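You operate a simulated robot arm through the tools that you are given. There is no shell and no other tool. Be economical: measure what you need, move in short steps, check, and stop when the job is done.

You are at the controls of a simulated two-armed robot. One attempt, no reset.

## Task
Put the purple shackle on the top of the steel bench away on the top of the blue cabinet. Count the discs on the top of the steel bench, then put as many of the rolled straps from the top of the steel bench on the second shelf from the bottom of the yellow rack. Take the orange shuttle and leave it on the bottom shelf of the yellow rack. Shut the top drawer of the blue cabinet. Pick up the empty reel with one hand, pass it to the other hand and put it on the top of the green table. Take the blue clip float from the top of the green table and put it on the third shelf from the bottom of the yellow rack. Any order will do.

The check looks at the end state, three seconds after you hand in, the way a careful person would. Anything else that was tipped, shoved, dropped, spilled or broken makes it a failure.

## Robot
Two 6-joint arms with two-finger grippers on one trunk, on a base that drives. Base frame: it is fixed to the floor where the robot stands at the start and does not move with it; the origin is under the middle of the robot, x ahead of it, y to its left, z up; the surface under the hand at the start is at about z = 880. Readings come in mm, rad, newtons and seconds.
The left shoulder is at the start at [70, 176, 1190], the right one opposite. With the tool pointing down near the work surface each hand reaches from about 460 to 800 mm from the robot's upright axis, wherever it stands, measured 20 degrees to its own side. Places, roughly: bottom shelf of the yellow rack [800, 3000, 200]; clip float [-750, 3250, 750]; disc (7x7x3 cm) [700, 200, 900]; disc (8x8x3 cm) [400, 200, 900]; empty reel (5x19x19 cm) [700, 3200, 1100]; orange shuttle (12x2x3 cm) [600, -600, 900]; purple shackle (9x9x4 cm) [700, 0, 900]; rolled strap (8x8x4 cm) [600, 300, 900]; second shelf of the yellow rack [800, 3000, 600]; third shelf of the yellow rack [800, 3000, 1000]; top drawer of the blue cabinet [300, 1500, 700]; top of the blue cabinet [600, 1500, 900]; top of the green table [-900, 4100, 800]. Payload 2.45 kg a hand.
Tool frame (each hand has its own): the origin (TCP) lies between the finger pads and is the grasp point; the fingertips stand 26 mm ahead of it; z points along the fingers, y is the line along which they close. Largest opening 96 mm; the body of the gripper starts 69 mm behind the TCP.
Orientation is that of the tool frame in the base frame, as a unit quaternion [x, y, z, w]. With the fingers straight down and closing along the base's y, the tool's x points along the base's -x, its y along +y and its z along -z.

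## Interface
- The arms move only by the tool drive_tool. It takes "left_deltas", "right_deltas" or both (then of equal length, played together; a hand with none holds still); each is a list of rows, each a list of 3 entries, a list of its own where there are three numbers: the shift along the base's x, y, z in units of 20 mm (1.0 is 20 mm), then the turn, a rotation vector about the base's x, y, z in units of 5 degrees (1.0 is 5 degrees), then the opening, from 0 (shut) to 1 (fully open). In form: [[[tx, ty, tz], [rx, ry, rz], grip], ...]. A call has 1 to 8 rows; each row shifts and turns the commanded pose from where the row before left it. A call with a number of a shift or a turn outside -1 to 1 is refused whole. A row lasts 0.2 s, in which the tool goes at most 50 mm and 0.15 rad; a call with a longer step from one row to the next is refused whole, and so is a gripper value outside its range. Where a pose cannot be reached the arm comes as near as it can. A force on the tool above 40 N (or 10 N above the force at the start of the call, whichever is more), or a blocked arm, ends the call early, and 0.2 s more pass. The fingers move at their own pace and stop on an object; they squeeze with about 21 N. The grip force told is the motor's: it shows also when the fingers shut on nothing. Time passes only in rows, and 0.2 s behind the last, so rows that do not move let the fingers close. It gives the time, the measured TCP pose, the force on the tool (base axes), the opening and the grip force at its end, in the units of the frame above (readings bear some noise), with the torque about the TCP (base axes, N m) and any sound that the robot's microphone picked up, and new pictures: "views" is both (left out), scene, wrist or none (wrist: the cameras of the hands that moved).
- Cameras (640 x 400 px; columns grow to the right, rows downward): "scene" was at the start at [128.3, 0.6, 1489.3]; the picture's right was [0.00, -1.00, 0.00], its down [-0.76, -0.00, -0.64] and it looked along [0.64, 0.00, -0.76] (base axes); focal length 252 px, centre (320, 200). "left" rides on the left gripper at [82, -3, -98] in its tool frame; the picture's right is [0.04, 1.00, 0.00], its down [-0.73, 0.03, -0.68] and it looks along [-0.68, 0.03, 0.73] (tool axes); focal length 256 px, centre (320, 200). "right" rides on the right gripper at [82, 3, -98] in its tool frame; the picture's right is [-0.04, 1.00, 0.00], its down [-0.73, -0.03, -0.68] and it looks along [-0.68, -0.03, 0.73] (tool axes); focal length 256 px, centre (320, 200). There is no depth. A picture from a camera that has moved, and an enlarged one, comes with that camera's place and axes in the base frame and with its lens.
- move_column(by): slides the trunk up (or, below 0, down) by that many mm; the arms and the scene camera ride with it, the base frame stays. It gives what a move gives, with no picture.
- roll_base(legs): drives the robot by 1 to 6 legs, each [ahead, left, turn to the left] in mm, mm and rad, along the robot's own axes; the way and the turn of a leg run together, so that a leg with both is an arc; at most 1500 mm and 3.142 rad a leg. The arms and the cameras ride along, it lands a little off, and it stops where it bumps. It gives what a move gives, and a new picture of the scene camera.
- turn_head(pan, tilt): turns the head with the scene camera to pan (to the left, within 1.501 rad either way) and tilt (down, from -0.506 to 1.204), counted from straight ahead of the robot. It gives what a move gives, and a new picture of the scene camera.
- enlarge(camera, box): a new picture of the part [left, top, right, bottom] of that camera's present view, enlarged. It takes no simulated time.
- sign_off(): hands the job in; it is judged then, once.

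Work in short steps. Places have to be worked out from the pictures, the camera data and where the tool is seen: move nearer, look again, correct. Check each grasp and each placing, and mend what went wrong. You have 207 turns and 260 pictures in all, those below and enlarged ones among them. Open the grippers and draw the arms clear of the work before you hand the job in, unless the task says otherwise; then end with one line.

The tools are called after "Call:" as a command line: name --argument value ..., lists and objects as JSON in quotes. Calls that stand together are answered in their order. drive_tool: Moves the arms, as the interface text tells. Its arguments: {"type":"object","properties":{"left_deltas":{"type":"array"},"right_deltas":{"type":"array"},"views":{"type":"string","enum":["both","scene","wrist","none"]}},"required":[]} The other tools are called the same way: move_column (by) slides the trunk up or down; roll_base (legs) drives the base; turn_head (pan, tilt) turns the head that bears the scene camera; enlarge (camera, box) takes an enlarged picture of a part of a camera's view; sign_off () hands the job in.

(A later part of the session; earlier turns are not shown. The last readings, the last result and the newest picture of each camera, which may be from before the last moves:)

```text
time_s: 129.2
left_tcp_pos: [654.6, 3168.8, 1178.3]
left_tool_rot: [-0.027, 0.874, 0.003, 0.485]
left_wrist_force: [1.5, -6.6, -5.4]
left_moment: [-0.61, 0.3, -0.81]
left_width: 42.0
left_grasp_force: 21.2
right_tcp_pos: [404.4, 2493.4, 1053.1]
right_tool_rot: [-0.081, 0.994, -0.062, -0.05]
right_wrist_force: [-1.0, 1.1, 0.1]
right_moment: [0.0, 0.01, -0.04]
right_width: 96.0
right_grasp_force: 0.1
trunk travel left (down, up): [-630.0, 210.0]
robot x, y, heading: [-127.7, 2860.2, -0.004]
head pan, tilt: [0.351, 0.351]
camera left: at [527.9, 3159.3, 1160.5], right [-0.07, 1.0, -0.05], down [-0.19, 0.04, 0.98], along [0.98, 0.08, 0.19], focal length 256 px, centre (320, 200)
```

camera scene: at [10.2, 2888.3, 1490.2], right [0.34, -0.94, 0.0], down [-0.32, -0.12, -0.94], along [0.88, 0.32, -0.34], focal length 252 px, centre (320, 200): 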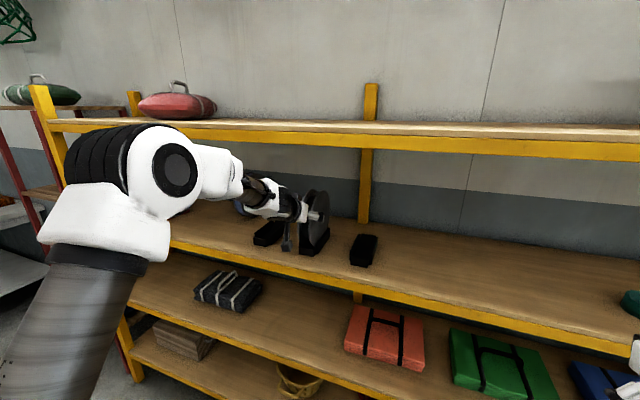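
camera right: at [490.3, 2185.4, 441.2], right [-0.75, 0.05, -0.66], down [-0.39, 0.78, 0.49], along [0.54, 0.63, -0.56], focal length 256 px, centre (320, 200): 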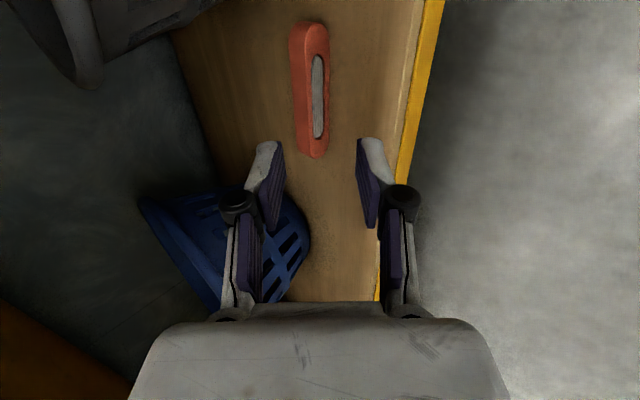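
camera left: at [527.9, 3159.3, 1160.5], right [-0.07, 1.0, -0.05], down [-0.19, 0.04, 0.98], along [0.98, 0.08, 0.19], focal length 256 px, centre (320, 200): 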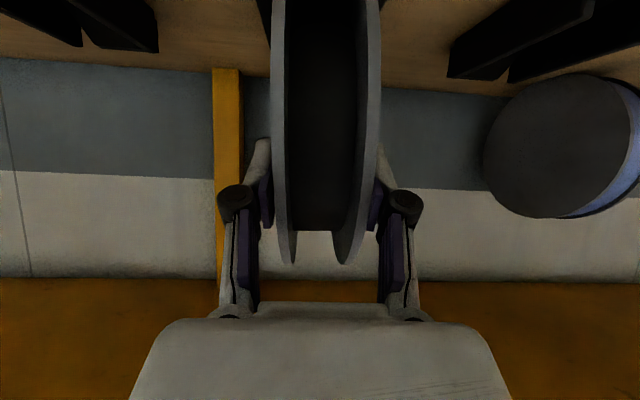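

Gripped at 42 mm. I lift with the trunk 55 mm and back out.

Call:
move_column --by 55

Call:
roll_base --legs '[[-120, 0, 0]]'

Call:
drive_tool --left_deltas '[[[0, 0, 0], [0, 0, 0], 0]]' --views "wrist"

```text
time_s: 130.2
left_tcp_pos: [655.7, 3169.6, 1232.7]
left_tool_rot: [-0.027, 0.873, 0.003, 0.486]
left_wrist_force: [0.2, -0.1, -3.3]
left_moment: [0.0, 0.2, 0.0]
left_width: 41.9
left_grasp_force: 20.5
right_tcp_pos: [404.1, 2495.4, 1108.2]
right_tool_rot: [-0.08, 0.994, -0.062, -0.049]
right_wrist_force: [-0.8, 0.0, -0.3]
right_moment: [0.02, 0.0, 0.0]
right_width: 96.3
right_grasp_force: 0.0
trunk travel left (down, up): [-685.0, 155.0]
robot x, y, heading: [-123.3, 2858.4, -0.0]
head pan, tilt: [0.351, 0.351]
```

```text
time_s: 131.4
left_tcp_pos: [536.7, 3169.5, 1232.8]
left_tool_rot: [-0.026, 0.874, 0.002, 0.486]
left_wrist_force: [0.0, -0.5, -2.3]
left_moment: [0.02, 0.22, -0.02]
left_width: 41.9
left_grasp_force: 21.3
right_tcp_pos: [284.8, 2495.0, 1108.4]
right_tool_rot: [-0.08, 0.994, -0.062, -0.051]
right_wrist_force: [0.1, 0.6, -0.2]
right_moment: [-0.01, -0.02, 0.03]
right_width: 96.2
right_grasp_force: 0.1
trunk travel left (down, up): [-685.0, 155.0]
robot x, y, heading: [-241.7, 2854.5, -0.008]
head pan, tilt: [0.351, 0.351]
camera scene: at [-101.7, 2889.1, 1544.3], right [0.34, -0.94, 0.0], down [-0.33, -0.12, -0.94], along [0.88, 0.32, -0.35], focal length 252 px, centre (320, 200)
```

scene: 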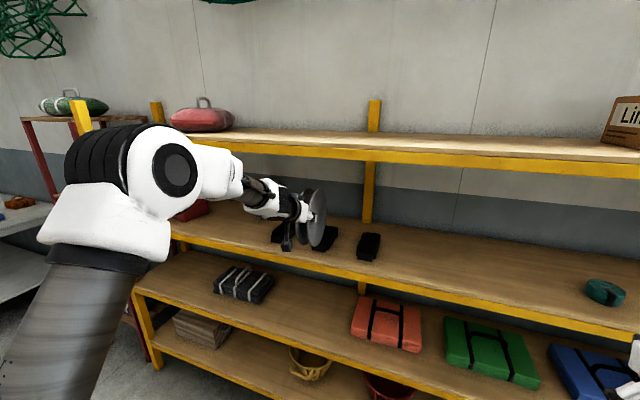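

```text
time_s: 131.8
left_tcp_pos: [536.7, 3168.5, 1231.8]
left_tool_rot: [-0.026, 0.874, 0.002, 0.485]
left_wrist_force: [0.9, 0.3, -2.2]
left_moment: [0.01, 0.22, 0.02]
left_width: 41.9
left_grasp_force: 20.4
right_tcp_pos: [285.6, 2494.7, 1109.0]
right_tool_rot: [-0.08, 0.994, -0.063, -0.051]
right_wrist_force: [0.1, 0.3, 0.3]
right_moment: [-0.01, 0.04, 0.01]
right_width: 95.9
right_grasp_force: 0.0
trunk travel left (down, up): [-685.0, 155.0]
robot x, y, heading: [-243.8, 2856.8, -0.002]
head pan, tilt: [0.351, 0.351]
camera left: at [411.0, 3160.2, 1214.3], right [-0.07, 1.0, -0.05], down [-0.19, 0.04, 0.98], along [0.98, 0.08, 0.19], focal length 256 px, centre (320, 200)
```

left: 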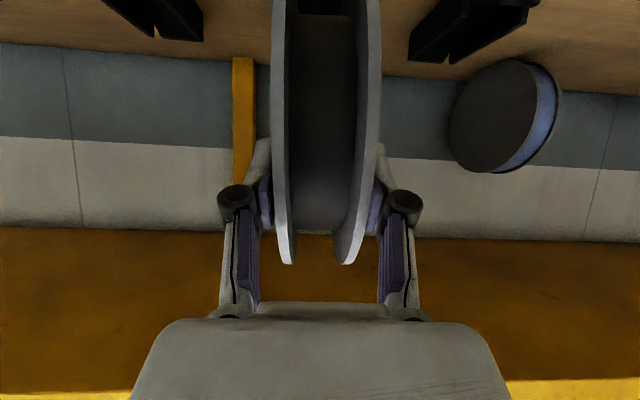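

Reel is held. I move to open floor (about [-350,2400]) for the hand-over and bring the left hand inward.

Call:
roll_base --legs '[[-110, -450, 0]]'

Call:
drive_tool --left_deltas '[[[-0.6, -0.9, 0], [0, 0, 0], 0], [[-0.6, -0.9, 0], [0, 0, 0], 0], [[-0.6, -0.9, 0], [0, 0, 0], 0], [[-0.6, -0.9, 0], [0, 0, 0], 0], [[-0.6, -0.9, 0], [0, 0, 0], 0], [[-0.6, -0.9, 0], [0, 0, 0], 0], [[-0.6, -0.9, 0], [0, 0, 0], 0], [[-0.6, -0.9, 0], [0, 0, 0], 0]]' --views "none"

Call:
turn_head --pan 0.0 --tilt 0.55

```text
time_s: 134.5
left_tcp_pos: [423.5, 2732.8, 1233.3]
left_tool_rot: [-0.026, 0.874, 0.003, 0.486]
left_wrist_force: [0.1, 0.2, -2.9]
left_moment: [-0.02, 0.23, -0.02]
left_width: 41.8
left_grasp_force: 20.4
right_tcp_pos: [170.7, 2059.1, 1109.4]
right_tool_rot: [-0.079, 0.994, -0.063, -0.05]
right_wrist_force: [-0.5, -0.3, 0.0]
right_moment: [-0.02, -0.02, -0.01]
right_width: 95.9
right_grasp_force: 0.1
trunk travel left (down, up): [-685.0, 155.0]
robot x, y, heading: [-354.7, 2422.7, -0.009]
head pan, tilt: [0.351, 0.351]
camera scene: at [-216.0, 2455.1, 1544.5], right [0.34, -0.94, 0.0], down [-0.32, -0.12, -0.94], along [0.88, 0.32, -0.34], focal length 252 px, centre (320, 200)
```

scene: 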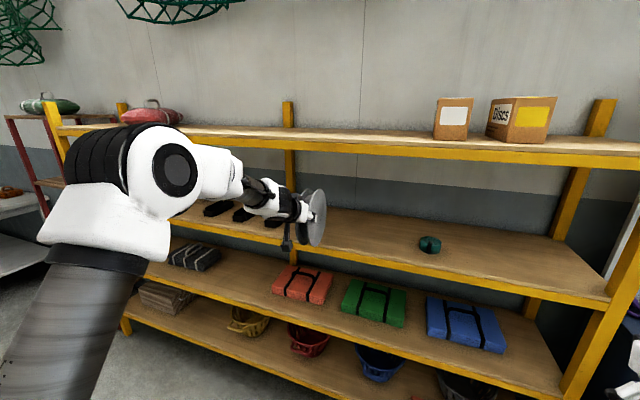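

```text
time_s: 136.3
left_tcp_pos: [350.2, 2639.2, 1243.6]
left_tool_rot: [-0.027, 0.875, 0.005, 0.484]
left_wrist_force: [-0.1, 0.5, -2.3]
left_moment: [0.01, 0.22, 0.02]
left_width: 41.6
left_grasp_force: 21.0
left hand out of reach, approached as far as the arm can: row 1, 2, 7, 8
right_tcp_pos: [170.7, 2058.5, 1108.8]
right_tool_rot: [-0.079, 0.994, -0.061, -0.049]
right_wrist_force: [0.1, -0.8, 0.1]
right_moment: [0.0, 0.0, 0.02]
right_width: 95.9
right_grasp_force: 0.1
trunk travel left (down, up): [-685.0, 155.0]
robot x, y, heading: [-357.2, 2420.2, -0.007]
head pan, tilt: [0.351, 0.351]
```

```text
time_s: 137.1
left_tcp_pos: [350.6, 2637.4, 1243.2]
left_tool_rot: [-0.025, 0.874, 0.005, 0.485]
left_wrist_force: [0.0, -0.6, -2.9]
left_moment: [-0.02, 0.22, 0.02]
left_width: 41.6
left_grasp_force: 21.4
right_tcp_pos: [171.3, 2059.3, 1108.9]
right_tool_rot: [-0.078, 0.994, -0.062, -0.049]
right_wrist_force: [-0.2, -0.5, -0.1]
right_moment: [0.0, -0.01, -0.02]
right_width: 95.9
right_grasp_force: 0.1
trunk travel left (down, up): [-685.0, 155.0]
robot x, y, heading: [-356.6, 2424.8, -0.007]
head pan, tilt: [0.0, 0.55]
camera scene: at [-214.1, 2422.1, 1526.3], right [-0.01, -1.0, 0.0], down [-0.52, 0.0, -0.85], along [0.85, -0.01, -0.52], focal length 252 px, centre (320, 200)
```

scene: 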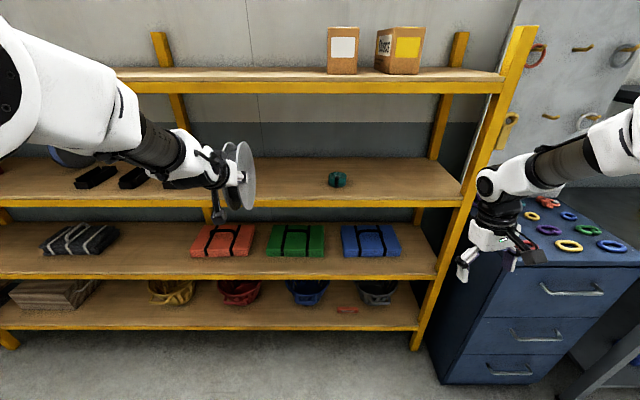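

Left TCP is at rel (707,213). I bring it closer with a yaw to the right and see what the arm allows.

Call:
drive_tool --left_deltas '[[[-0.8, -0.5, 0.2], [0, 0, -0.8], 0], [[-0.8, -0.5, 0.2], [0, 0, -0.8], 0], [[-0.8, -0.5, 0.2], [0, 0, -0.8], 0], [[-0.8, -0.5, 0.2], [0, 0, -0.8], 0], [[-0.8, -0.5, 0.2], [0, 0, -0.8], 0], [[-0.8, -0.5, 0.2], [0, 0, -0.8], 0], [[-0.8, -0.5, 0.2], [0, 0, -0.8], 0], [[-0.8, -0.5, 0.2], [0, 0, -0.8], 0]]' --views "scene"

```text
time_s: 138.9
left_tcp_pos: [260.3, 2577.9, 1267.7]
left_tool_rot: [0.156, 0.878, -0.079, 0.446]
left_wrist_force: [-0.5, -0.5, -2.9]
left_moment: [0.08, 0.2, -0.01]
left_width: 41.8
left_grasp_force: 21.0
left hand out of reach, approached as far as the arm can: row 1, 2, 3, 4
right_tcp_pos: [169.8, 2057.6, 1110.0]
right_tool_rot: [-0.078, 0.994, -0.062, -0.049]
right_wrist_force: [0.0, -0.5, 1.3]
right_moment: [-0.03, 0.02, 0.0]
right_width: 96.0
right_grasp_force: 0.0
trunk travel left (down, up): [-685.0, 155.0]
robot x, y, heading: [-356.1, 2423.9, -0.012]
head pan, tilt: [0.0, 0.55]
camera scene: at [-215.4, 2422.0, 1526.4], right [-0.01, -1.0, 0.0], down [-0.52, 0.0, -0.85], along [0.85, -0.01, -0.52], focal length 252 px, centre (320, 200)
```

scene: 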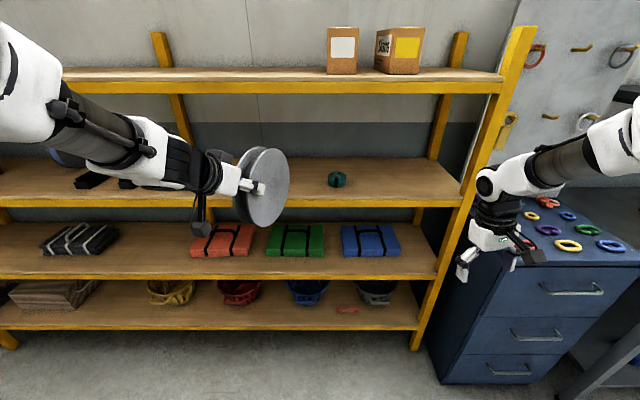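

Now the reel axis is horizontal, yawed 20°. I continue turning the left tool to point to the right, so the right hand can meet it from the other side.

Call:
drive_tool --left_deltas '[[[-0.2, -0.4, 0], [0, 0, -1], 0], [[-0.2, -0.4, 0], [0, 0, -1], 0], [[-0.2, -0.4, 0], [0, 0, -1], 0], [[-0.2, -0.4, 0], [0, 0, -1], 0], [[-0.2, -0.4, -0.2], [0, 0, -1], 0], [[-0.2, -0.4, -0.2], [0, 0, -1], 0], [[-0.2, -0.4, -0.2], [0, 0, -1], 0], [[-0.2, -0.4, -0.2], [0, 0, -1], 0]]' --right_deltas '[[[0, 0, 0.5], [0, 0, 1], 1], [[0, 0, 0.5], [0, 0, 1], 1], [[0, 0, 0.5], [0, 0, 1], 1], [[0, 0, 0.5], [0, 0, 1], 1], [[0, 0, 0.5], [0, 0, 1], 1], [[0, 0, 0.5], [0, 0, 1], 1], [[0, 0, 0.5], [0, 0, 1], 1], [[0, 0, 0.5], [0, 0, 1], 1]]' --views "none"

Call:
drive_tool --left_deltas '[[[-0.2, -0.2, -0.3], [0, 0, -1], 0], [[-0.2, -0.2, -0.3], [0, 0, -1], 0], [[-0.2, -0.2, -0.3], [0, 0, -1], 0], [[-0.2, -0.2, -0.3], [0, 0, -1], 0], [[-0.2, -0.2, -0.3], [0, 0, -1], 0], [[-0.2, -0.2, -0.3], [0, 0, -1], 0], [[0, 0, 0], [0, 0, 0], 0], [[0, 0, 0], [0, 0, 0], 0]]' --right_deltas '[[[0, 0, 0], [0, 0, 1], 1], [[0, 0, 0], [0, 0, 1], 1], [[0, 0, 0], [0, 0, 1], 1], [[0, 0, 0], [0, 0, 1], 1], [[0, 0, 0], [0, 0, 1], 1], [[0, 0, 0], [0, 0, 1], 1], [[0, 0, 0], [0, 0, 1], 1], [[0, 0, 0], [0, 0, 1], 1]]' --views "both"

```text
time_s: 140.7
left_tcp_pos: [231.0, 2511.8, 1254.2]
left_tool_rot: [0.447, 0.772, -0.227, 0.391]
left_wrist_force: [0.1, 0.4, -2.6]
left_moment: [0.18, 0.12, 0.0]
left_width: 41.7
left_grasp_force: 21.0
right_tcp_pos: [171.0, 2059.9, 1189.1]
right_tool_rot: [-0.415, 0.906, -0.076, -0.024]
right_wrist_force: [-0.4, -0.1, 0.0]
right_moment: [0.01, 0.01, 0.0]
right_width: 96.2
right_grasp_force: 0.1
trunk travel left (down, up): [-685.0, 155.0]
robot x, y, heading: [-357.2, 2426.3, -0.005]
head pan, tilt: [0.0, 0.55]
```

```text
time_s: 142.5
left_tcp_pos: [205.5, 2487.6, 1216.3]
left_tool_rot: [0.631, 0.63, -0.32, 0.321]
left_wrist_force: [-0.2, 0.1, -3.1]
left_moment: [0.2, 0.01, 0.04]
left_width: 41.6
left_grasp_force: 21.6
right_tcp_pos: [169.3, 2058.5, 1187.6]
right_tool_rot: [-0.7, 0.71, -0.079, 0.002]
right_wrist_force: [0.7, 0.6, 0.4]
right_moment: [0.0, 0.0, -0.02]
right_width: 96.2
right_grasp_force: 0.2
trunk travel left (down, up): [-685.0, 155.0]
robot x, y, heading: [-357.0, 2422.2, -0.003]
head pan, tilt: [0.0, 0.55]
camera scene: at [-214.6, 2421.8, 1526.3], right [-0.01, -1.0, 0.0], down [-0.52, 0.0, -0.85], along [0.85, -0.01, -0.52], focal length 252 px, centre (320, 200)
camera right: at [152.3, 1988.9, 1294.5], right [-0.99, 0.05, -0.12], down [-0.03, 0.8, 0.59], along [0.12, 0.59, -0.8], focal length 256 px, centre (320, 200)
camera left: at [201.9, 2616.7, 1209.5], right [1.0, 0.02, -0.03], down [0.03, 0.11, 0.99], along [0.03, -0.99, 0.11], focal length 256 px, centre (320, 200)
```

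scene: 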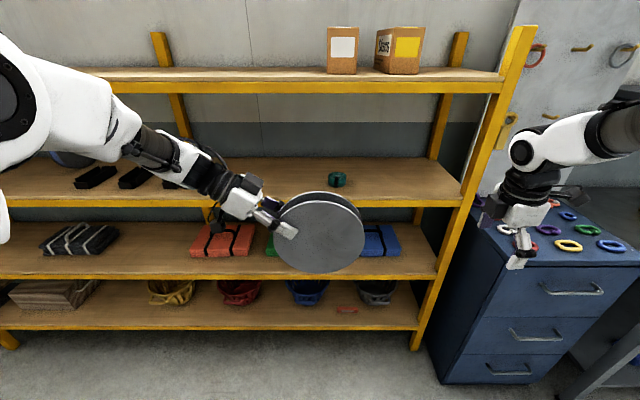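
right: 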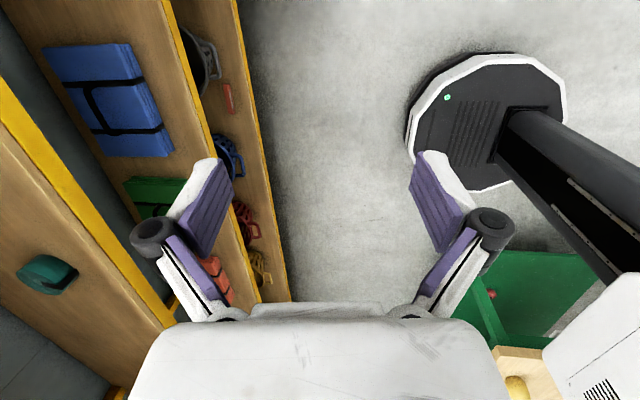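
left: 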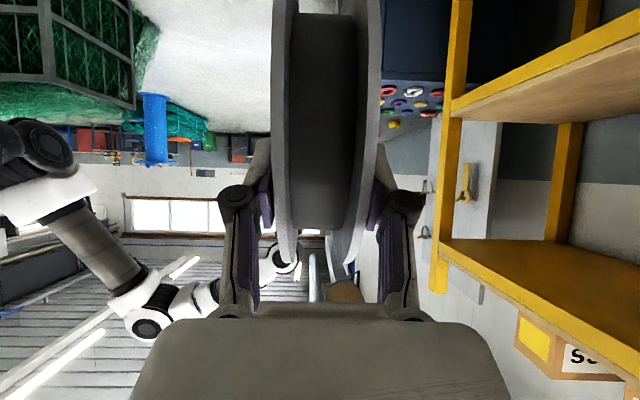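

The reel hangs at about C=[205,2417,1183], axis along x. I turn the right tool to point left-down and bring it to a stand-off on the other side.

Call:
drive_tool --right_deltas '[[[0.22, 0.6, 0.4], [1, 0.16, 0], 1], [[0.22, 0.6, 0.4], [1, 0.16, 0], 1], [[0.22, 0.6, 0.4], [1, 0.16, 0], 1], [[0.22, 0.6, 0.4], [1, 0.16, 0], 1], [[0.22, 0.6, 0.4], [1, 0.16, 0], 1], [[0.22, 0.6, 0.4], [1, 0.16, 0], 1], [[0.22, 0.6, 0.4], [1, 0.16, 0], 1], [[0.22, 0.6, 0.4], [1, 0.16, 0], 1]]' --views "none"

Call:
drive_tool --right_deltas '[[[0, 0.8, 0.4], [1, 0, 0], 1], [[0, 0.8, 0.4], [1, 0, 0], 1], [[0, 0.8, 0.4], [1, 0, 0], 1], [[0, 0.8, 0.4], [1, 0, 0], 1], [[0, 0, 0], [0, 0, 0], 1]]' --views "both"

```text
time_s: 144.3
left_tcp_pos: [204.9, 2487.7, 1216.9]
left_tool_rot: [0.631, 0.63, -0.321, 0.32]
left_wrist_force: [-0.4, -0.8, -3.3]
left_moment: [0.18, -0.01, 0.02]
left_width: 41.6
left_grasp_force: 20.8
right_tcp_pos: [207.0, 2156.2, 1251.2]
right_tool_rot: [-0.659, 0.694, 0.208, 0.202]
right_wrist_force: [-0.1, -0.1, 0.3]
right_moment: [0.0, -0.02, -0.04]
right_width: 96.2
right_grasp_force: 0.0
trunk travel left (down, up): [-685.0, 155.0]
robot x, y, heading: [-353.6, 2424.3, -0.006]
head pan, tilt: [0.0, 0.55]
```

```text
time_s: 145.5
left_tcp_pos: [205.1, 2488.6, 1217.2]
left_tool_rot: [0.631, 0.63, -0.32, 0.32]
left_wrist_force: [0.1, 0.5, -3.6]
left_moment: [0.2, 0.03, -0.03]
left_width: 41.5
left_grasp_force: 20.7
right_tcp_pos: [204.4, 2219.0, 1285.2]
right_tool_rot: [-0.613, 0.648, 0.325, 0.314]
right_wrist_force: [0.2, 0.5, -0.2]
right_moment: [0.03, -0.04, 0.01]
right_width: 95.9
right_grasp_force: 0.1
trunk travel left (down, up): [-685.0, 155.0]
robot x, y, heading: [-358.9, 2421.0, -0.007]
head pan, tilt: [0.0, 0.55]
camera scene: at [-214.2, 2421.8, 1526.3], right [-0.01, -1.0, 0.0], down [-0.52, 0.0, -0.85], along [0.85, -0.01, -0.52], focal length 252 px, centre (320, 200)
camera right: at [195.2, 2092.6, 1278.2], right [-1.0, 0.06, 0.07], down [0.06, -0.11, 0.99], along [0.07, 0.99, 0.11], focal length 256 px, centre (320, 200)
```

scene: 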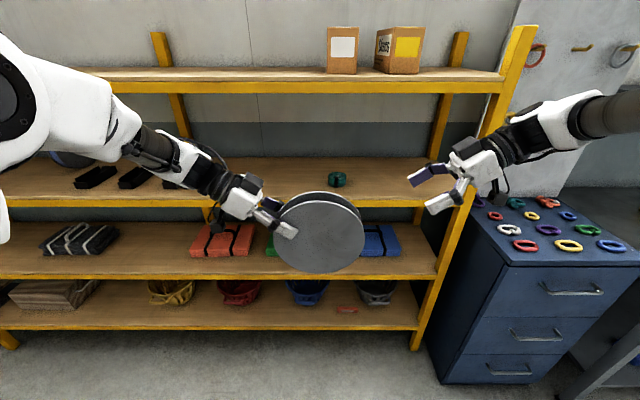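
right: 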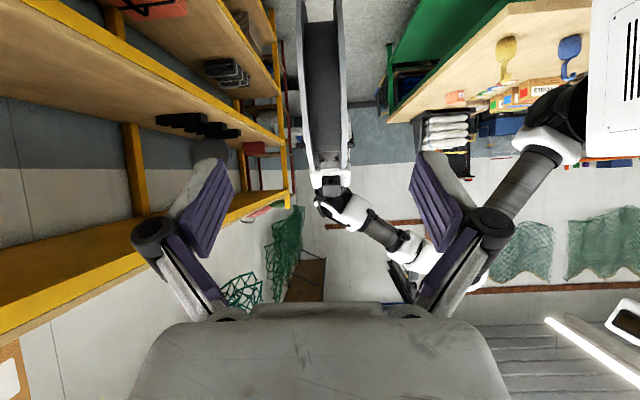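

Aligned with the reel's plane. I approach and slide the fingers around the right rim.

Call:
drive_tool --right_deltas '[[[0, 0.96, -0.29], [0, 0, 0], 1], [[0, 0.96, -0.29], [0, 0, 0], 1], [[0, 0.96, -0.29], [0, 0, 0], 1], [[0, 0.96, -0.29], [0, 0, 0], 1], [[0, 0.96, -0.29], [0, 0, 0], 1], [[0, 0.81, -0.59], [0, 0, 0], 1], [[0, 0.81, -0.59], [0, 0, 0], 1], [[0, 0.81, -0.59], [0, 0, 0], 1]]' --views "both"

```text
time_s: 147.3
left_tcp_pos: [205.8, 2489.5, 1217.6]
left_tool_rot: [0.631, 0.63, -0.32, 0.32]
left_wrist_force: [-0.1, 0.5, -3.7]
left_moment: [0.19, 0.02, 0.02]
left_width: 41.8
left_grasp_force: 20.9
right_tcp_pos: [205.0, 2363.8, 1221.8]
right_tool_rot: [-0.614, 0.648, 0.324, 0.313]
right_wrist_force: [0.1, 0.4, 0.2]
right_moment: [-0.03, -0.01, 0.0]
right_width: 95.7
right_grasp_force: 0.1
trunk travel left (down, up): [-685.0, 155.0]
robot x, y, heading: [-356.9, 2427.5, -0.013]
head pan, tilt: [0.0, 0.55]
camera scene: at [-214.1, 2423.4, 1526.3], right [-0.01, -1.0, 0.0], down [-0.52, 0.0, -0.85], along [0.85, -0.01, -0.52], focal length 252 px, centre (320, 200)
camera right: at [195.9, 2238.0, 1215.1], right [-1.0, 0.06, 0.07], down [0.06, -0.11, 0.99], along [0.07, 0.99, 0.11], focal length 256 px, centre (320, 200)
```

scene: 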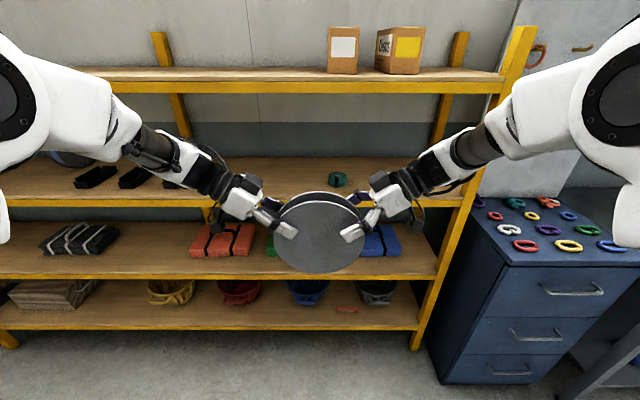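
right: 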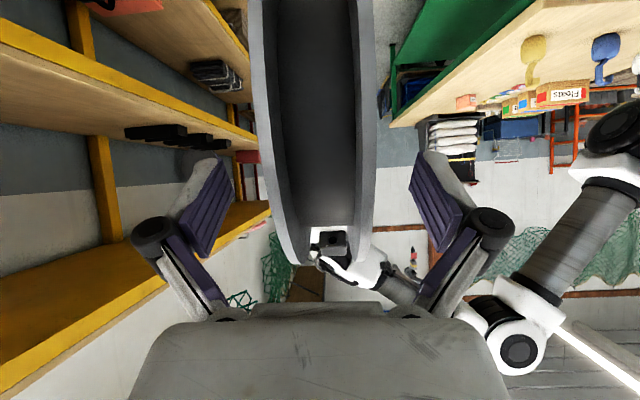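

Symmetric and centred. I close the right hand.

Call:
drive_tool --right_deltas '[[[0, 0, 0], [0, 0, 0], 0.6], [[0, 0, 0], [0, 0, 0], 0.45], [[0, 0, 0], [0, 0, 0], 0.2], [[0, 0, 0], [0, 0, 0], 0], [[0, 0, 0], [0, 0, 0], 0]]' --views "none"

```text
time_s: 148.5
left_tcp_pos: [205.8, 2489.4, 1218.8]
left_tool_rot: [0.631, 0.631, -0.319, 0.32]
left_wrist_force: [12.2, 4.7, -3.9]
left_moment: [0.17, 0.15, 0.61]
left_width: 41.7
left_grasp_force: 21.5
right_tcp_pos: [204.9, 2363.8, 1221.7]
right_tool_rot: [-0.615, 0.647, 0.324, 0.312]
right_wrist_force: [-12.0, -4.9, 1.4]
right_moment: [0.09, -0.12, 0.84]
right_width: 42.4
right_grasp_force: 21.0
trunk travel left (down, up): [-685.0, 155.0]
robot x, y, heading: [-355.7, 2422.6, -0.009]
head pan, tilt: [0.0, 0.55]
```

Right grips (42.4 mm). I release the left and back it off along its tool axis.

Call:
drive_tool --left_deltas '[[[0, 0, 0], [0, 0, 0], 0.6], [[0, 0, 0], [0, 0, 0], 0.9], [[0, 0, 0], [0, 0, 0], 1], [[0, 0.8, 0.6], [0, 0, 0], 1], [[0, 0.8, 0.6], [0, 0, 0], 1], [[0, 0.8, 0.6], [0, 0, 0], 1], [[0, 0.8, 0.6], [0, 0, 0], 1], [[0, 0.8, 0.6], [0, 0, 0], 1]]' --views "both"

```text
time_s: 150.3
left_tcp_pos: [203.6, 2570.5, 1277.9]
left_tool_rot: [0.631, 0.63, -0.319, 0.32]
left_wrist_force: [0.1, -0.8, -0.4]
left_moment: [-0.01, 0.02, 0.01]
left_width: 96.0
left_grasp_force: 0.1
right_tcp_pos: [205.4, 2363.8, 1223.0]
right_tool_rot: [-0.614, 0.648, 0.324, 0.313]
right_wrist_force: [0.8, -0.2, 0.2]
right_moment: [-0.17, 0.0, 0.01]
right_width: 41.5
right_grasp_force: 21.1
trunk travel left (down, up): [-685.0, 155.0]
robot x, y, heading: [-356.5, 2423.8, -0.008]
head pan, tilt: [0.0, 0.55]
camera scene: at [-214.7, 2423.1, 1526.3], right [-0.01, -1.0, 0.0], down [-0.52, 0.0, -0.85], along [0.85, -0.01, -0.52], focal length 252 px, centre (320, 200)
camera left: at [201.2, 2697.7, 1269.2], right [1.0, 0.02, -0.03], down [0.03, 0.11, 0.99], along [0.03, -0.99, 0.11], focal length 256 px, centre (320, 200)
```

scene: 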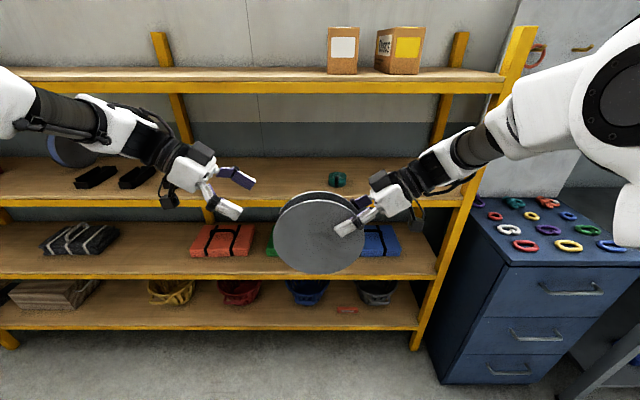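
left: 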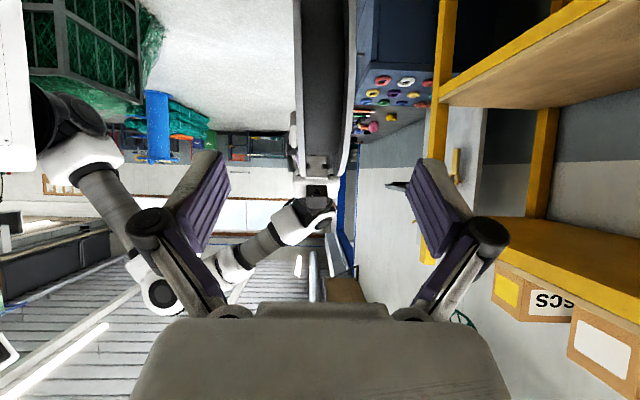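

Hand-over done. Now I roll the right tool so the reel lies flat (extending slightly), and swing the left tool back out.

Call:
drive_tool --right_deltas '[[[0.4, 0, -0.2], [0, -1, 0], 0], [[0.4, 0, -0.2], [0, -1, 0], 0], [[0.4, 0, -0.2], [0, -1, 0], 0], [[0.4, 0, -0.2], [0, -1, 0], 0], [[0.4, 0, -0.2], [0, -1, 0], 0], [[0.4, 0, -0.2], [0, -1, 0], 0], [[0.4, 0, -0.2], [0, -1, 0], 0], [[0.4, 0, -0.2], [0, -1, 0], 0]]' --left_deltas '[[[0, 0.5, 0.2], [0, 0, 1], 0], [[0, 0.5, 0.2], [0, 0, 1], 0], [[0, 0.5, 0.2], [0, 0, 1], 0], [[0, 0.5, 0.2], [0, 0, 1], 0], [[0, 0.5, 0.2], [0, 0, 1], 0], [[0, 0.5, 0.2], [0, 0, 1], 0], [[0, 0.5, 0.2], [0, 0, 1], 0], [[0, 0.5, 0.2], [0, 0, 1], 0]]' --views "none"

Call:
drive_tool --right_deltas '[[[0.2, 0, -0.2], [0, -1, 0], 0], [[0.2, 0, -0.2], [0, -1, 0], 0], [[0.2, 0, -0.2], [0, -1, 0], 0], [[0.2, 0, -0.2], [0, -1, 0], 0], [[0.2, 0, -0.2], [0, -1, 0], 0], [[0.2, 0, -0.2], [0, -1, 0], 0], [[0.2, 0, -0.2], [0, -1, 0], 0], [[0.2, 0, -0.2], [0, -1, 0], 0]]' --left_deltas '[[[0, 0.3, 0.2], [0, 0, 1], 0], [[0, 0.3, 0.2], [0, 0, 1], 0], [[0, 0.3, 0.2], [0, 0, 1], 0], [[0, 0.3, 0.2], [0, 0, 1], 0], [[0, 0.3, 0.2], [0, 0, 1], 0], [[0, 0.3, 0.2], [0, 0, 1], 0], [[0, 0.3, 0.2], [0, 0, 1], 0], [[0, 0.3, 0.2], [0, 0, 1], 0]]' --views "both"

```text
time_s: 152.1
left_tcp_pos: [209.6, 2647.2, 1306.7]
left_tool_rot: [0.377, 0.809, -0.191, 0.409]
left_wrist_force: [-0.1, -0.7, 1.0]
left_moment: [0.04, 0.0, 0.02]
left_width: 0.0
left_grasp_force: 20.8
left hand out of reach, approached as far as the arm can: row 8
right_tcp_pos: [273.2, 2362.3, 1188.5]
right_tool_rot: [0.689, -0.502, -0.097, -0.513]
right_wrist_force: [0.4, 0.2, -0.5]
right_moment: [-0.2, 0.1, 0.01]
right_width: 41.7
right_grasp_force: 21.3
trunk travel left (down, up): [-685.0, 155.0]
robot x, y, heading: [-351.3, 2418.5, -0.009]
head pan, tilt: [0.0, 0.55]
```

```text
time_s: 153.9
left_tcp_pos: [268.8, 2692.2, 1314.8]
left_tool_rot: [0.078, 0.889, -0.039, 0.45]
left_wrist_force: [1.1, -0.1, -0.3]
left_moment: [-0.01, 0.0, 0.01]
left_width: 0.0
left_grasp_force: 21.3
left hand out of reach, approached as far as the arm can: row 1, 2, 3, 4, 5, 6, 7, 8
right_tcp_pos: [495.6, 2379.5, 1321.6]
right_tool_rot: [0.68, -0.294, 0.146, -0.656]
right_wrist_force: [0.0, 0.0, -2.3]
right_moment: [-0.19, 0.1, 0.02]
right_width: 41.6
right_grasp_force: 21.5
right hand out of reach, approached as far as the arm can: row 1, 2, 3, 4, 5, 6, 7, 8
trunk travel left (down, up): [-685.0, 155.0]
robot x, y, heading: [-357.5, 2422.9, -0.01]
head pan, tilt: [0.0, 0.55]
camera scene: at [-212.3, 2421.1, 1526.1], right [-0.01, -1.0, 0.0], down [-0.52, 0.0, -0.85], along [0.85, -0.01, -0.52], focal length 252 px, centre (320, 200)
camera right: at [499.9, 2253.4, 1312.3], right [-0.24, 0.06, -0.97], down [-0.97, -0.11, 0.23], along [-0.1, 0.99, 0.08], focal length 256 px, centre (320, 200)
camera left: at [143.2, 2711.2, 1307.9], right [0.15, 0.99, -0.03], down [-0.11, 0.05, 0.99], along [0.98, -0.15, 0.11], focal length 256 px, centre (320, 200)
```

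scene: 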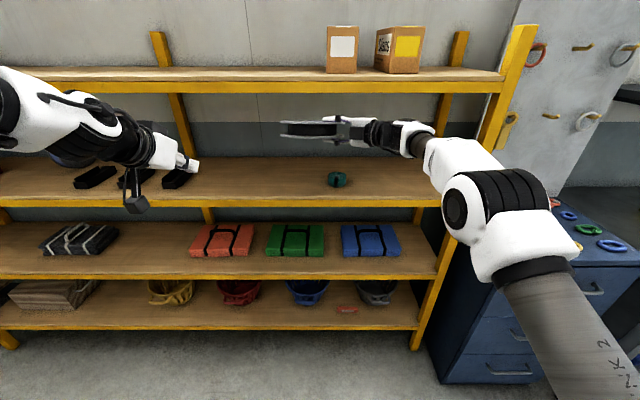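
right: 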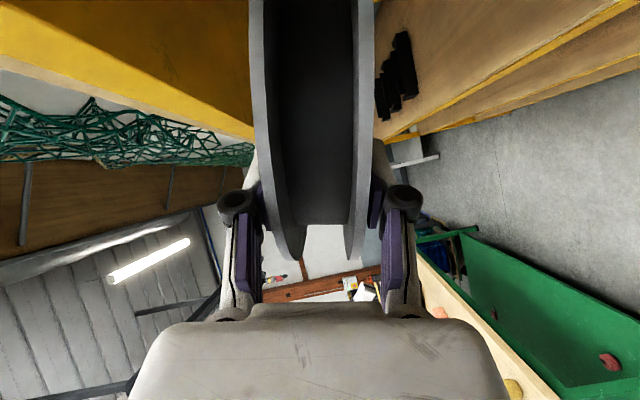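
left: 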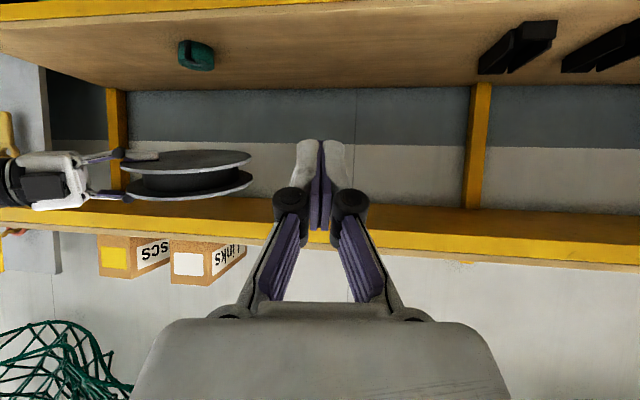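

The right arm found a nearly flat hold (12° off) but extended toward the rack. I back off first, then fine-tune the flatness.

Call:
roll_base --legs '[[-300, 0, 0]]'

Call:
drive_tool --right_deltas '[[[0, 0, 0], [0, -1, 0], 0], [[0, 0, 0], [0, -1, 0], 0], [[0, 0, 0], [0, -0.5, 0], 0], [[0, 0, 0], [0, 0, 0], 0]]' --views "both"

```text
time_s: 156.0
left_tcp_pos: [-36.8, 2696.1, 1314.7]
left_tool_rot: [0.077, 0.889, -0.039, 0.449]
left_wrist_force: [-0.1, -0.1, -0.4]
left_moment: [-0.02, -0.03, 0.05]
left_width: 0.0
left_grasp_force: 21.0
right_tcp_pos: [189.9, 2386.5, 1320.6]
right_tool_rot: [0.681, -0.294, 0.142, -0.656]
right_wrist_force: [0.2, -1.6, -3.6]
right_moment: [-0.17, 0.13, 0.05]
right_width: 41.6
right_grasp_force: 21.0
trunk travel left (down, up): [-685.0, 155.0]
robot x, y, heading: [-658.2, 2424.2, -0.001]
head pan, tilt: [0.0, 0.55]
camera scene: at [-516.7, 2424.4, 1526.1], right [0.0, -1.0, 0.0], down [-0.52, 0.0, -0.85], along [0.85, 0.0, -0.52], focal length 252 px, centre (320, 200)
```

scene: 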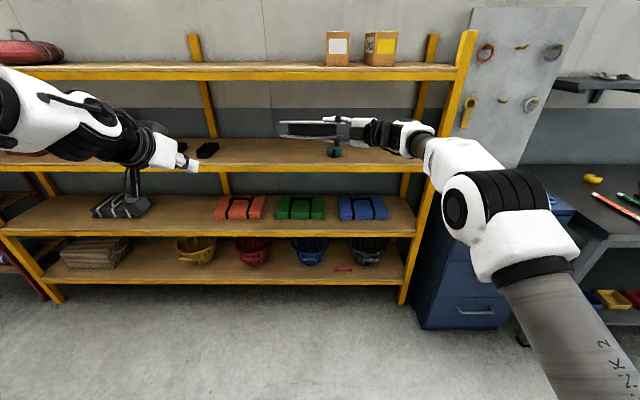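

```text
time_s: 157.0
left_tcp_pos: [-38.9, 2696.8, 1316.6]
left_tool_rot: [0.077, 0.889, -0.038, 0.45]
left_wrist_force: [-0.4, 0.1, -0.3]
left_moment: [0.0, -0.04, -0.01]
left_width: 0.0
left_grasp_force: 21.0
right_tcp_pos: [208.7, 2388.0, 1326.4]
right_tool_rot: [-0.661, 0.22, -0.217, 0.684]
right_wrist_force: [-0.2, 0.2, -2.8]
right_moment: [-0.16, 0.12, 0.0]
right_width: 41.7
right_grasp_force: 21.5
right hand out of reach, approached as far as the arm can: row 1, 2
trunk travel left (down, up): [-685.0, 155.0]
robot x, y, heading: [-659.0, 2420.7, -0.001]
head pan, tilt: [0.0, 0.55]
camera scene: at [-517.8, 2424.5, 1526.2], right [0.0, -1.0, 0.0], down [-0.52, 0.0, -0.85], along [0.85, 0.0, -0.52], focal length 252 px, centre (320, 200)
camera right: at [214.9, 2260.9, 1319.4], right [-0.03, 0.06, -1.0], down [-0.99, -0.12, 0.02], along [-0.12, 0.99, 0.06], focal length 256 px, centre (320, 200)
```

scene: 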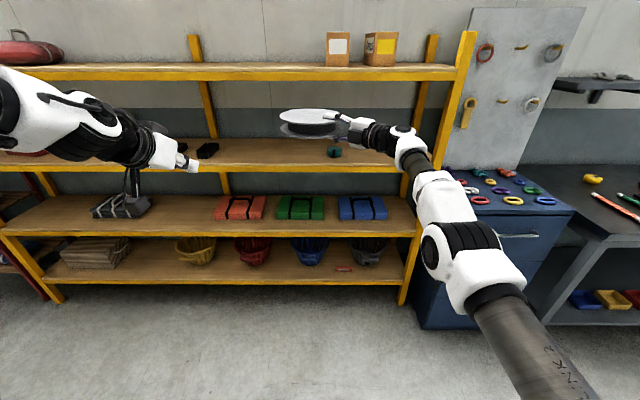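
right: 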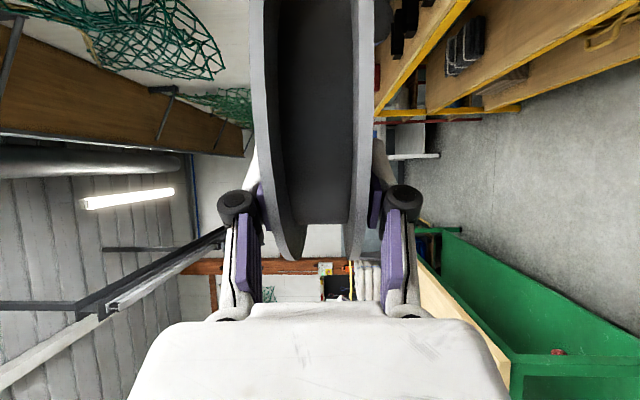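

The reel is now flat. Before turning I look left for obstacles and at the table.

Call:
turn_head --pan 1.4 --tilt 0.55

```text
time_s: 158.5
left_tcp_pos: [-37.4, 2696.7, 1315.9]
left_tool_rot: [0.076, 0.889, -0.038, 0.45]
left_wrist_force: [-0.4, 0.9, -0.4]
left_moment: [0.01, 0.01, 0.0]
left_width: 0.0
left_grasp_force: 21.1
right_tcp_pos: [207.6, 2388.1, 1326.5]
right_tool_rot: [-0.66, 0.221, -0.217, 0.684]
right_wrist_force: [-0.3, -0.2, -3.3]
right_moment: [-0.14, 0.11, -0.06]
right_width: 41.8
right_grasp_force: 20.8
trunk travel left (down, up): [-685.0, 155.0]
robot x, y, heading: [-657.6, 2425.4, -0.006]
head pan, tilt: [1.4, 0.55]
camera scene: at [-592.4, 2513.2, 1526.3], right [0.98, -0.17, 0.0], down [-0.09, -0.51, -0.85], along [0.15, 0.84, -0.52], focal length 252 px, centre (320, 200)
```

scene: 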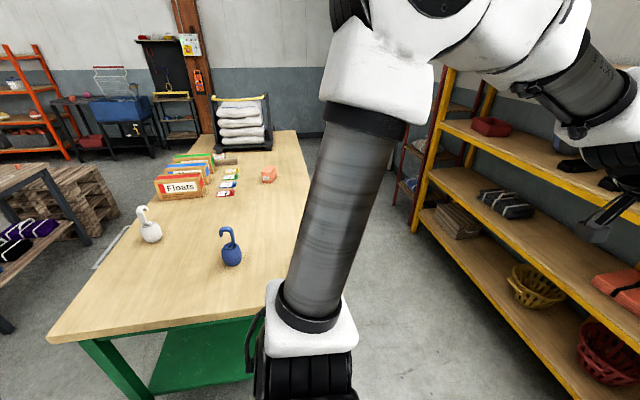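

Table spans about x −1294…−400, y ≥3030; blue float near [-805,3320], yellow one near [-510,3330]. I turn left in place to face the table corner.

Call:
roll_base --legs '[[0, 0, 2.2]]'

Call:
turn_head --pan -0.3 --tilt 0.6

```text
time_s: 164.2
left_tcp_pos: [-1247.8, 2762.7, 1316.6]
left_tool_rot: [0.76, -0.468, -0.385, -0.236]
left_wrist_force: [-0.6, -0.7, -0.5]
left_moment: [0.01, 0.02, 0.02]
left_width: 0.1
left_grasp_force: 20.5
right_tcp_pos: [-1146.1, 3143.6, 1326.6]
right_tool_rot: [-0.495, -0.49, 0.513, 0.502]
right_wrist_force: [0.2, 0.3, -3.1]
right_moment: [0.04, -0.2, -0.01]
right_width: 41.8
right_grasp_force: 20.8
trunk travel left (down, up): [-685.0, 155.0]
robot x, y, heading: [-661.2, 2426.4, 2.205]
head pan, tilt: [1.4, 0.55]
camera scene: at [-769.8, 2426.0, 1526.3], right [-0.45, 0.89, 0.0], down [0.47, 0.23, -0.85], along [-0.76, -0.38, -0.52], focal length 252 px, centre (320, 200)
```

scene: 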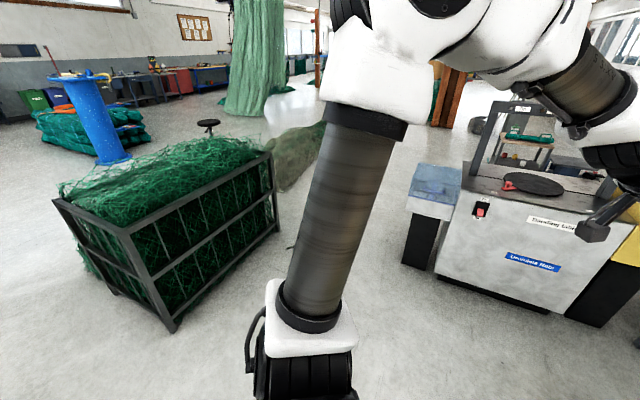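

```text
time_s: 165.9
left_tcp_pos: [-1249.1, 2763.4, 1316.1]
left_tool_rot: [0.759, -0.468, -0.385, -0.237]
left_wrist_force: [0.5, -0.9, 0.8]
left_moment: [0.02, -0.01, -0.03]
left_width: 0.0
left_grasp_force: 20.6
right_tcp_pos: [-1147.2, 3143.6, 1327.2]
right_tool_rot: [-0.494, -0.491, 0.513, 0.501]
right_wrist_force: [-0.4, -0.2, -2.8]
right_moment: [0.01, -0.23, 0.0]
right_width: 41.9
right_grasp_force: 20.7
trunk travel left (down, up): [-685.0, 155.0]
robot x, y, heading: [-660.7, 2423.4, 2.207]
head pan, tilt: [-0.3, 0.6]
camera scene: at [-718.5, 2549.5, 1521.8], right [0.94, 0.33, 0.0], down [0.19, -0.53, -0.82], along [-0.27, 0.78, -0.57], focal length 252 px, centre (320, 200)
```

scene: 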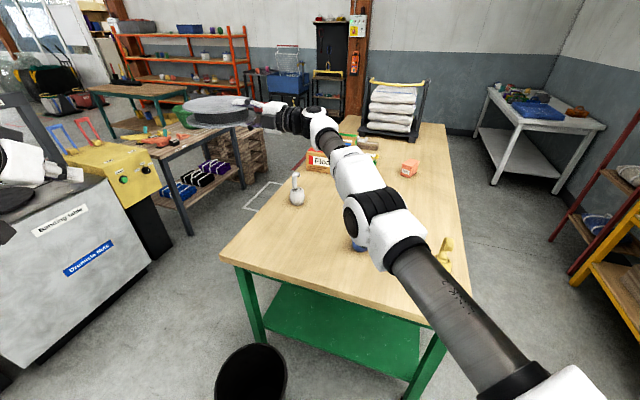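

I drive to put the reel over the table's near-right corner (TCP about [-465,3160]).

Call:
roll_base --legs '[[-391, -559, 0]]'

Call:
turn_head --pan 0.0 --tilt 0.7

```text
time_s: 169.7
left_tcp_pos: [-559.3, 2783.0, 1316.4]
left_tool_rot: [0.755, -0.475, -0.383, -0.24]
left_wrist_force: [0.5, -0.6, -0.1]
left_moment: [0.01, -0.01, -0.01]
left_width: 0.1
left_grasp_force: 20.8
right_tcp_pos: [-450.7, 3163.2, 1327.2]
right_tool_rot: [-0.498, -0.487, 0.509, 0.506]
right_wrist_force: [-0.1, 0.8, -3.0]
right_moment: [-0.01, -0.18, -0.01]
right_width: 41.8
right_grasp_force: 20.4
trunk travel left (down, up): [-685.0, 155.0]
robot x, y, heading: [26.1, 2436.8, 2.187]
head pan, tilt: [-0.3, 0.6]
camera scene: at [-32.5, 2561.9, 1521.7], right [0.95, 0.31, 0.0], down [0.18, -0.54, -0.82], along [-0.26, 0.78, -0.57], focal length 252 px, centre (320, 200)
```

scene: 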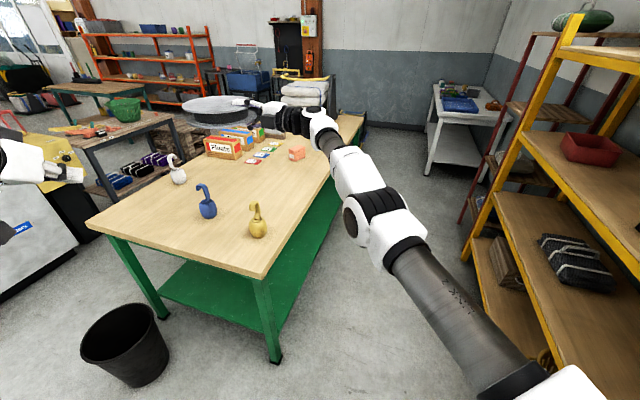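

```text
time_s: 170.5
left_tcp_pos: [-558.0, 2783.2, 1317.4]
left_tool_rot: [0.755, -0.475, -0.383, -0.24]
left_wrist_force: [-1.1, -0.2, 0.3]
left_moment: [-0.03, 0.02, 0.01]
left_width: 0.1
left_grasp_force: 21.2
right_tcp_pos: [-450.8, 3163.3, 1327.1]
right_tool_rot: [-0.499, -0.486, 0.509, 0.506]
right_wrist_force: [0.1, 0.2, -2.0]
right_moment: [0.02, -0.22, -0.01]
right_width: 41.7
right_grasp_force: 21.0
trunk travel left (down, up): [-685.0, 155.0]
robot x, y, heading: [21.8, 2436.9, 2.19]
head pan, tilt: [0.0, 0.7]
camera scene: at [-53.1, 2547.1, 1513.2], right [0.82, 0.58, 0.0], down [0.37, -0.53, -0.76], along [-0.44, 0.62, -0.64], focal length 252 px, centre (320, 200)
```

scene: 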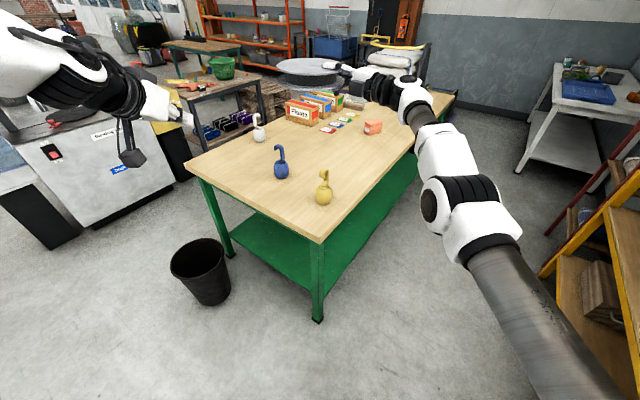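

Triangulating, the table top is nearer z≈850 and the yellow float is at about [-527,3242]. So I'll set the reel on the right edge beyond it, centre ≈[-485,3420]. First I raise the left hand out of the way.

Call:
drive_tool --left_deltas '[[[0.2, -0.3, 1], [0, 0, 0], 0], [[0.2, -0.3, 1], [0, 0, 0], 0], [[0.2, -0.3, 1], [0, 0, 0], 0], [[0.2, -0.3, 1], [0, 0, 0], 0], [[0.2, -0.3, 1], [0, 0, 0], 0], [[0.2, -0.3, 1], [0, 0, 0], 0], [[0.2, -0.3, 1], [0, 0, 0], 0], [[0.2, -0.3, 1], [0, 0, 0], 0]]' --views "none"

Call:
roll_base --legs '[[191, -174, 0.005]]'

Call:
turn_head --pan -0.5 --tilt 0.75

```text
time_s: 172.3
left_tcp_pos: [-532.0, 2834.2, 1430.7]
left_tool_rot: [0.753, -0.476, -0.382, -0.244]
left_wrist_force: [-0.1, 0.9, -0.3]
left_moment: [0.0, 0.01, 0.04]
left_width: 0.0
left_grasp_force: 20.8
left hand out of reach, approached as far as the arm can: row 1, 2, 3, 4, 5, 6, 7, 8
right_tcp_pos: [-450.3, 3164.0, 1327.7]
right_tool_rot: [-0.498, -0.486, 0.509, 0.507]
right_wrist_force: [-0.1, 0.3, -3.4]
right_moment: [-0.03, -0.23, 0.0]
right_width: 41.7
right_grasp_force: 21.3
trunk travel left (down, up): [-685.0, 155.0]
robot x, y, heading: [26.1, 2439.1, 2.187]
head pan, tilt: [0.0, 0.7]
```

```text
time_s: 174.1
left_tcp_pos: [-512.1, 3080.1, 1430.7]
left_tool_rot: [0.758, -0.468, -0.385, -0.241]
left_wrist_force: [0.3, 0.5, -0.2]
left_moment: [-0.02, 0.0, -0.03]
left_width: 0.0
left_grasp_force: 21.4
right_tcp_pos: [-436.7, 3411.3, 1327.3]
right_tool_rot: [-0.493, -0.491, 0.514, 0.501]
right_wrist_force: [-0.7, -0.8, -4.2]
right_moment: [0.01, -0.22, -0.01]
right_width: 41.7
right_grasp_force: 20.7
trunk travel left (down, up): [-685.0, 155.0]
robot x, y, heading: [54.3, 2692.1, 2.205]
head pan, tilt: [0.0, 0.7]
camera scene: at [-26.6, 2802.7, 1513.3], right [0.8, 0.59, 0.0], down [0.38, -0.52, -0.76], along [-0.45, 0.62, -0.64], focal length 252 px, centre (320, 200)
```

scene: 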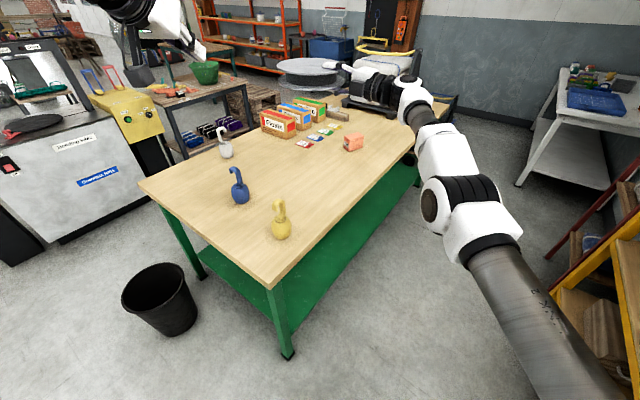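

```text
time_s: 175.1
left_tcp_pos: [-511.8, 3080.0, 1430.0]
left_tool_rot: [0.758, -0.468, -0.385, -0.241]
left_wrist_force: [-0.3, -0.8, 0.2]
left_moment: [0.02, 0.0, 0.03]
left_width: 0.0
left_grasp_force: 21.0
right_tcp_pos: [-436.2, 3411.9, 1326.8]
right_tool_rot: [-0.494, -0.492, 0.514, 0.501]
right_wrist_force: [-0.5, 0.1, -3.3]
right_moment: [-0.01, -0.22, -0.01]
right_width: 41.7
right_grasp_force: 21.2
trunk travel left (down, up): [-685.0, 155.0]
robot x, y, heading: [56.2, 2696.3, 2.209]
head pan, tilt: [-0.499, 0.75]
camera scene: at [12.4, 2817.6, 1508.9], right [0.99, 0.14, 0.0], down [0.09, -0.68, -0.73], along [-0.1, 0.72, -0.68], focal length 252 px, centre (320, 200)
```

scene: 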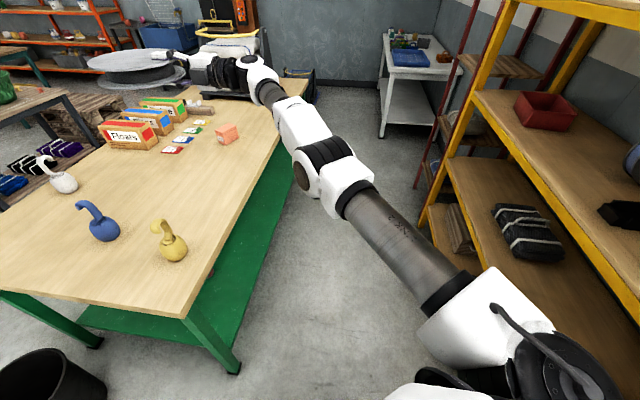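

Table top ≈815, right edge x≈-390. The reel hangs well over it, body outside the edge. I lower the trunk 400 and check.

Call:
move_column --by -400

Call:
turn_head --pan -0.3 --tilt 0.45

```text
time_s: 178.9
left_tcp_pos: [-510.9, 3081.1, 1029.8]
left_tool_rot: [0.758, -0.468, -0.385, -0.241]
left_wrist_force: [-0.3, 0.5, 0.5]
left_moment: [-0.03, 0.0, 0.01]
left_width: 0.1
left_grasp_force: 21.2
right_tcp_pos: [-435.9, 3411.1, 928.0]
right_tool_rot: [-0.493, -0.491, 0.514, 0.502]
right_wrist_force: [0.1, -0.8, -2.4]
right_moment: [0.03, -0.2, 0.0]
right_width: 42.0
right_grasp_force: 21.1
trunk travel left (down, up): [-285.0, 555.0]
robot x, y, heading: [52.2, 2695.5, 2.207]
head pan, tilt: [-0.499, 0.75]
```

```text
time_s: 179.7
left_tcp_pos: [-510.6, 3079.9, 1029.9]
left_tool_rot: [0.758, -0.468, -0.385, -0.24]
left_wrist_force: [0.4, -0.4, 0.5]
left_moment: [-0.01, 0.0, -0.01]
left_width: 0.0
left_grasp_force: 20.9
right_tcp_pos: [-435.1, 3411.6, 926.8]
right_tool_rot: [-0.493, -0.492, 0.514, 0.501]
right_wrist_force: [1.2, -0.5, -2.7]
right_moment: [0.04, -0.2, 0.0]
right_width: 41.7
right_grasp_force: 21.6
trunk travel left (down, up): [-285.0, 555.0]
robot x, y, heading: [55.1, 2697.3, 2.208]
head pan, tilt: [-0.3, 0.45]
camera scene: at [-6.2, 2822.2, 1135.3], right [0.94, 0.33, 0.0], down [0.14, -0.41, -0.9], along [-0.3, 0.85, -0.44], focal length 252 px, centre (320, 200)
```

scene: 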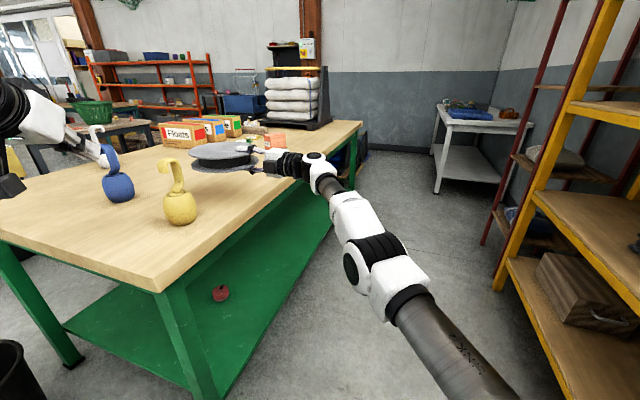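

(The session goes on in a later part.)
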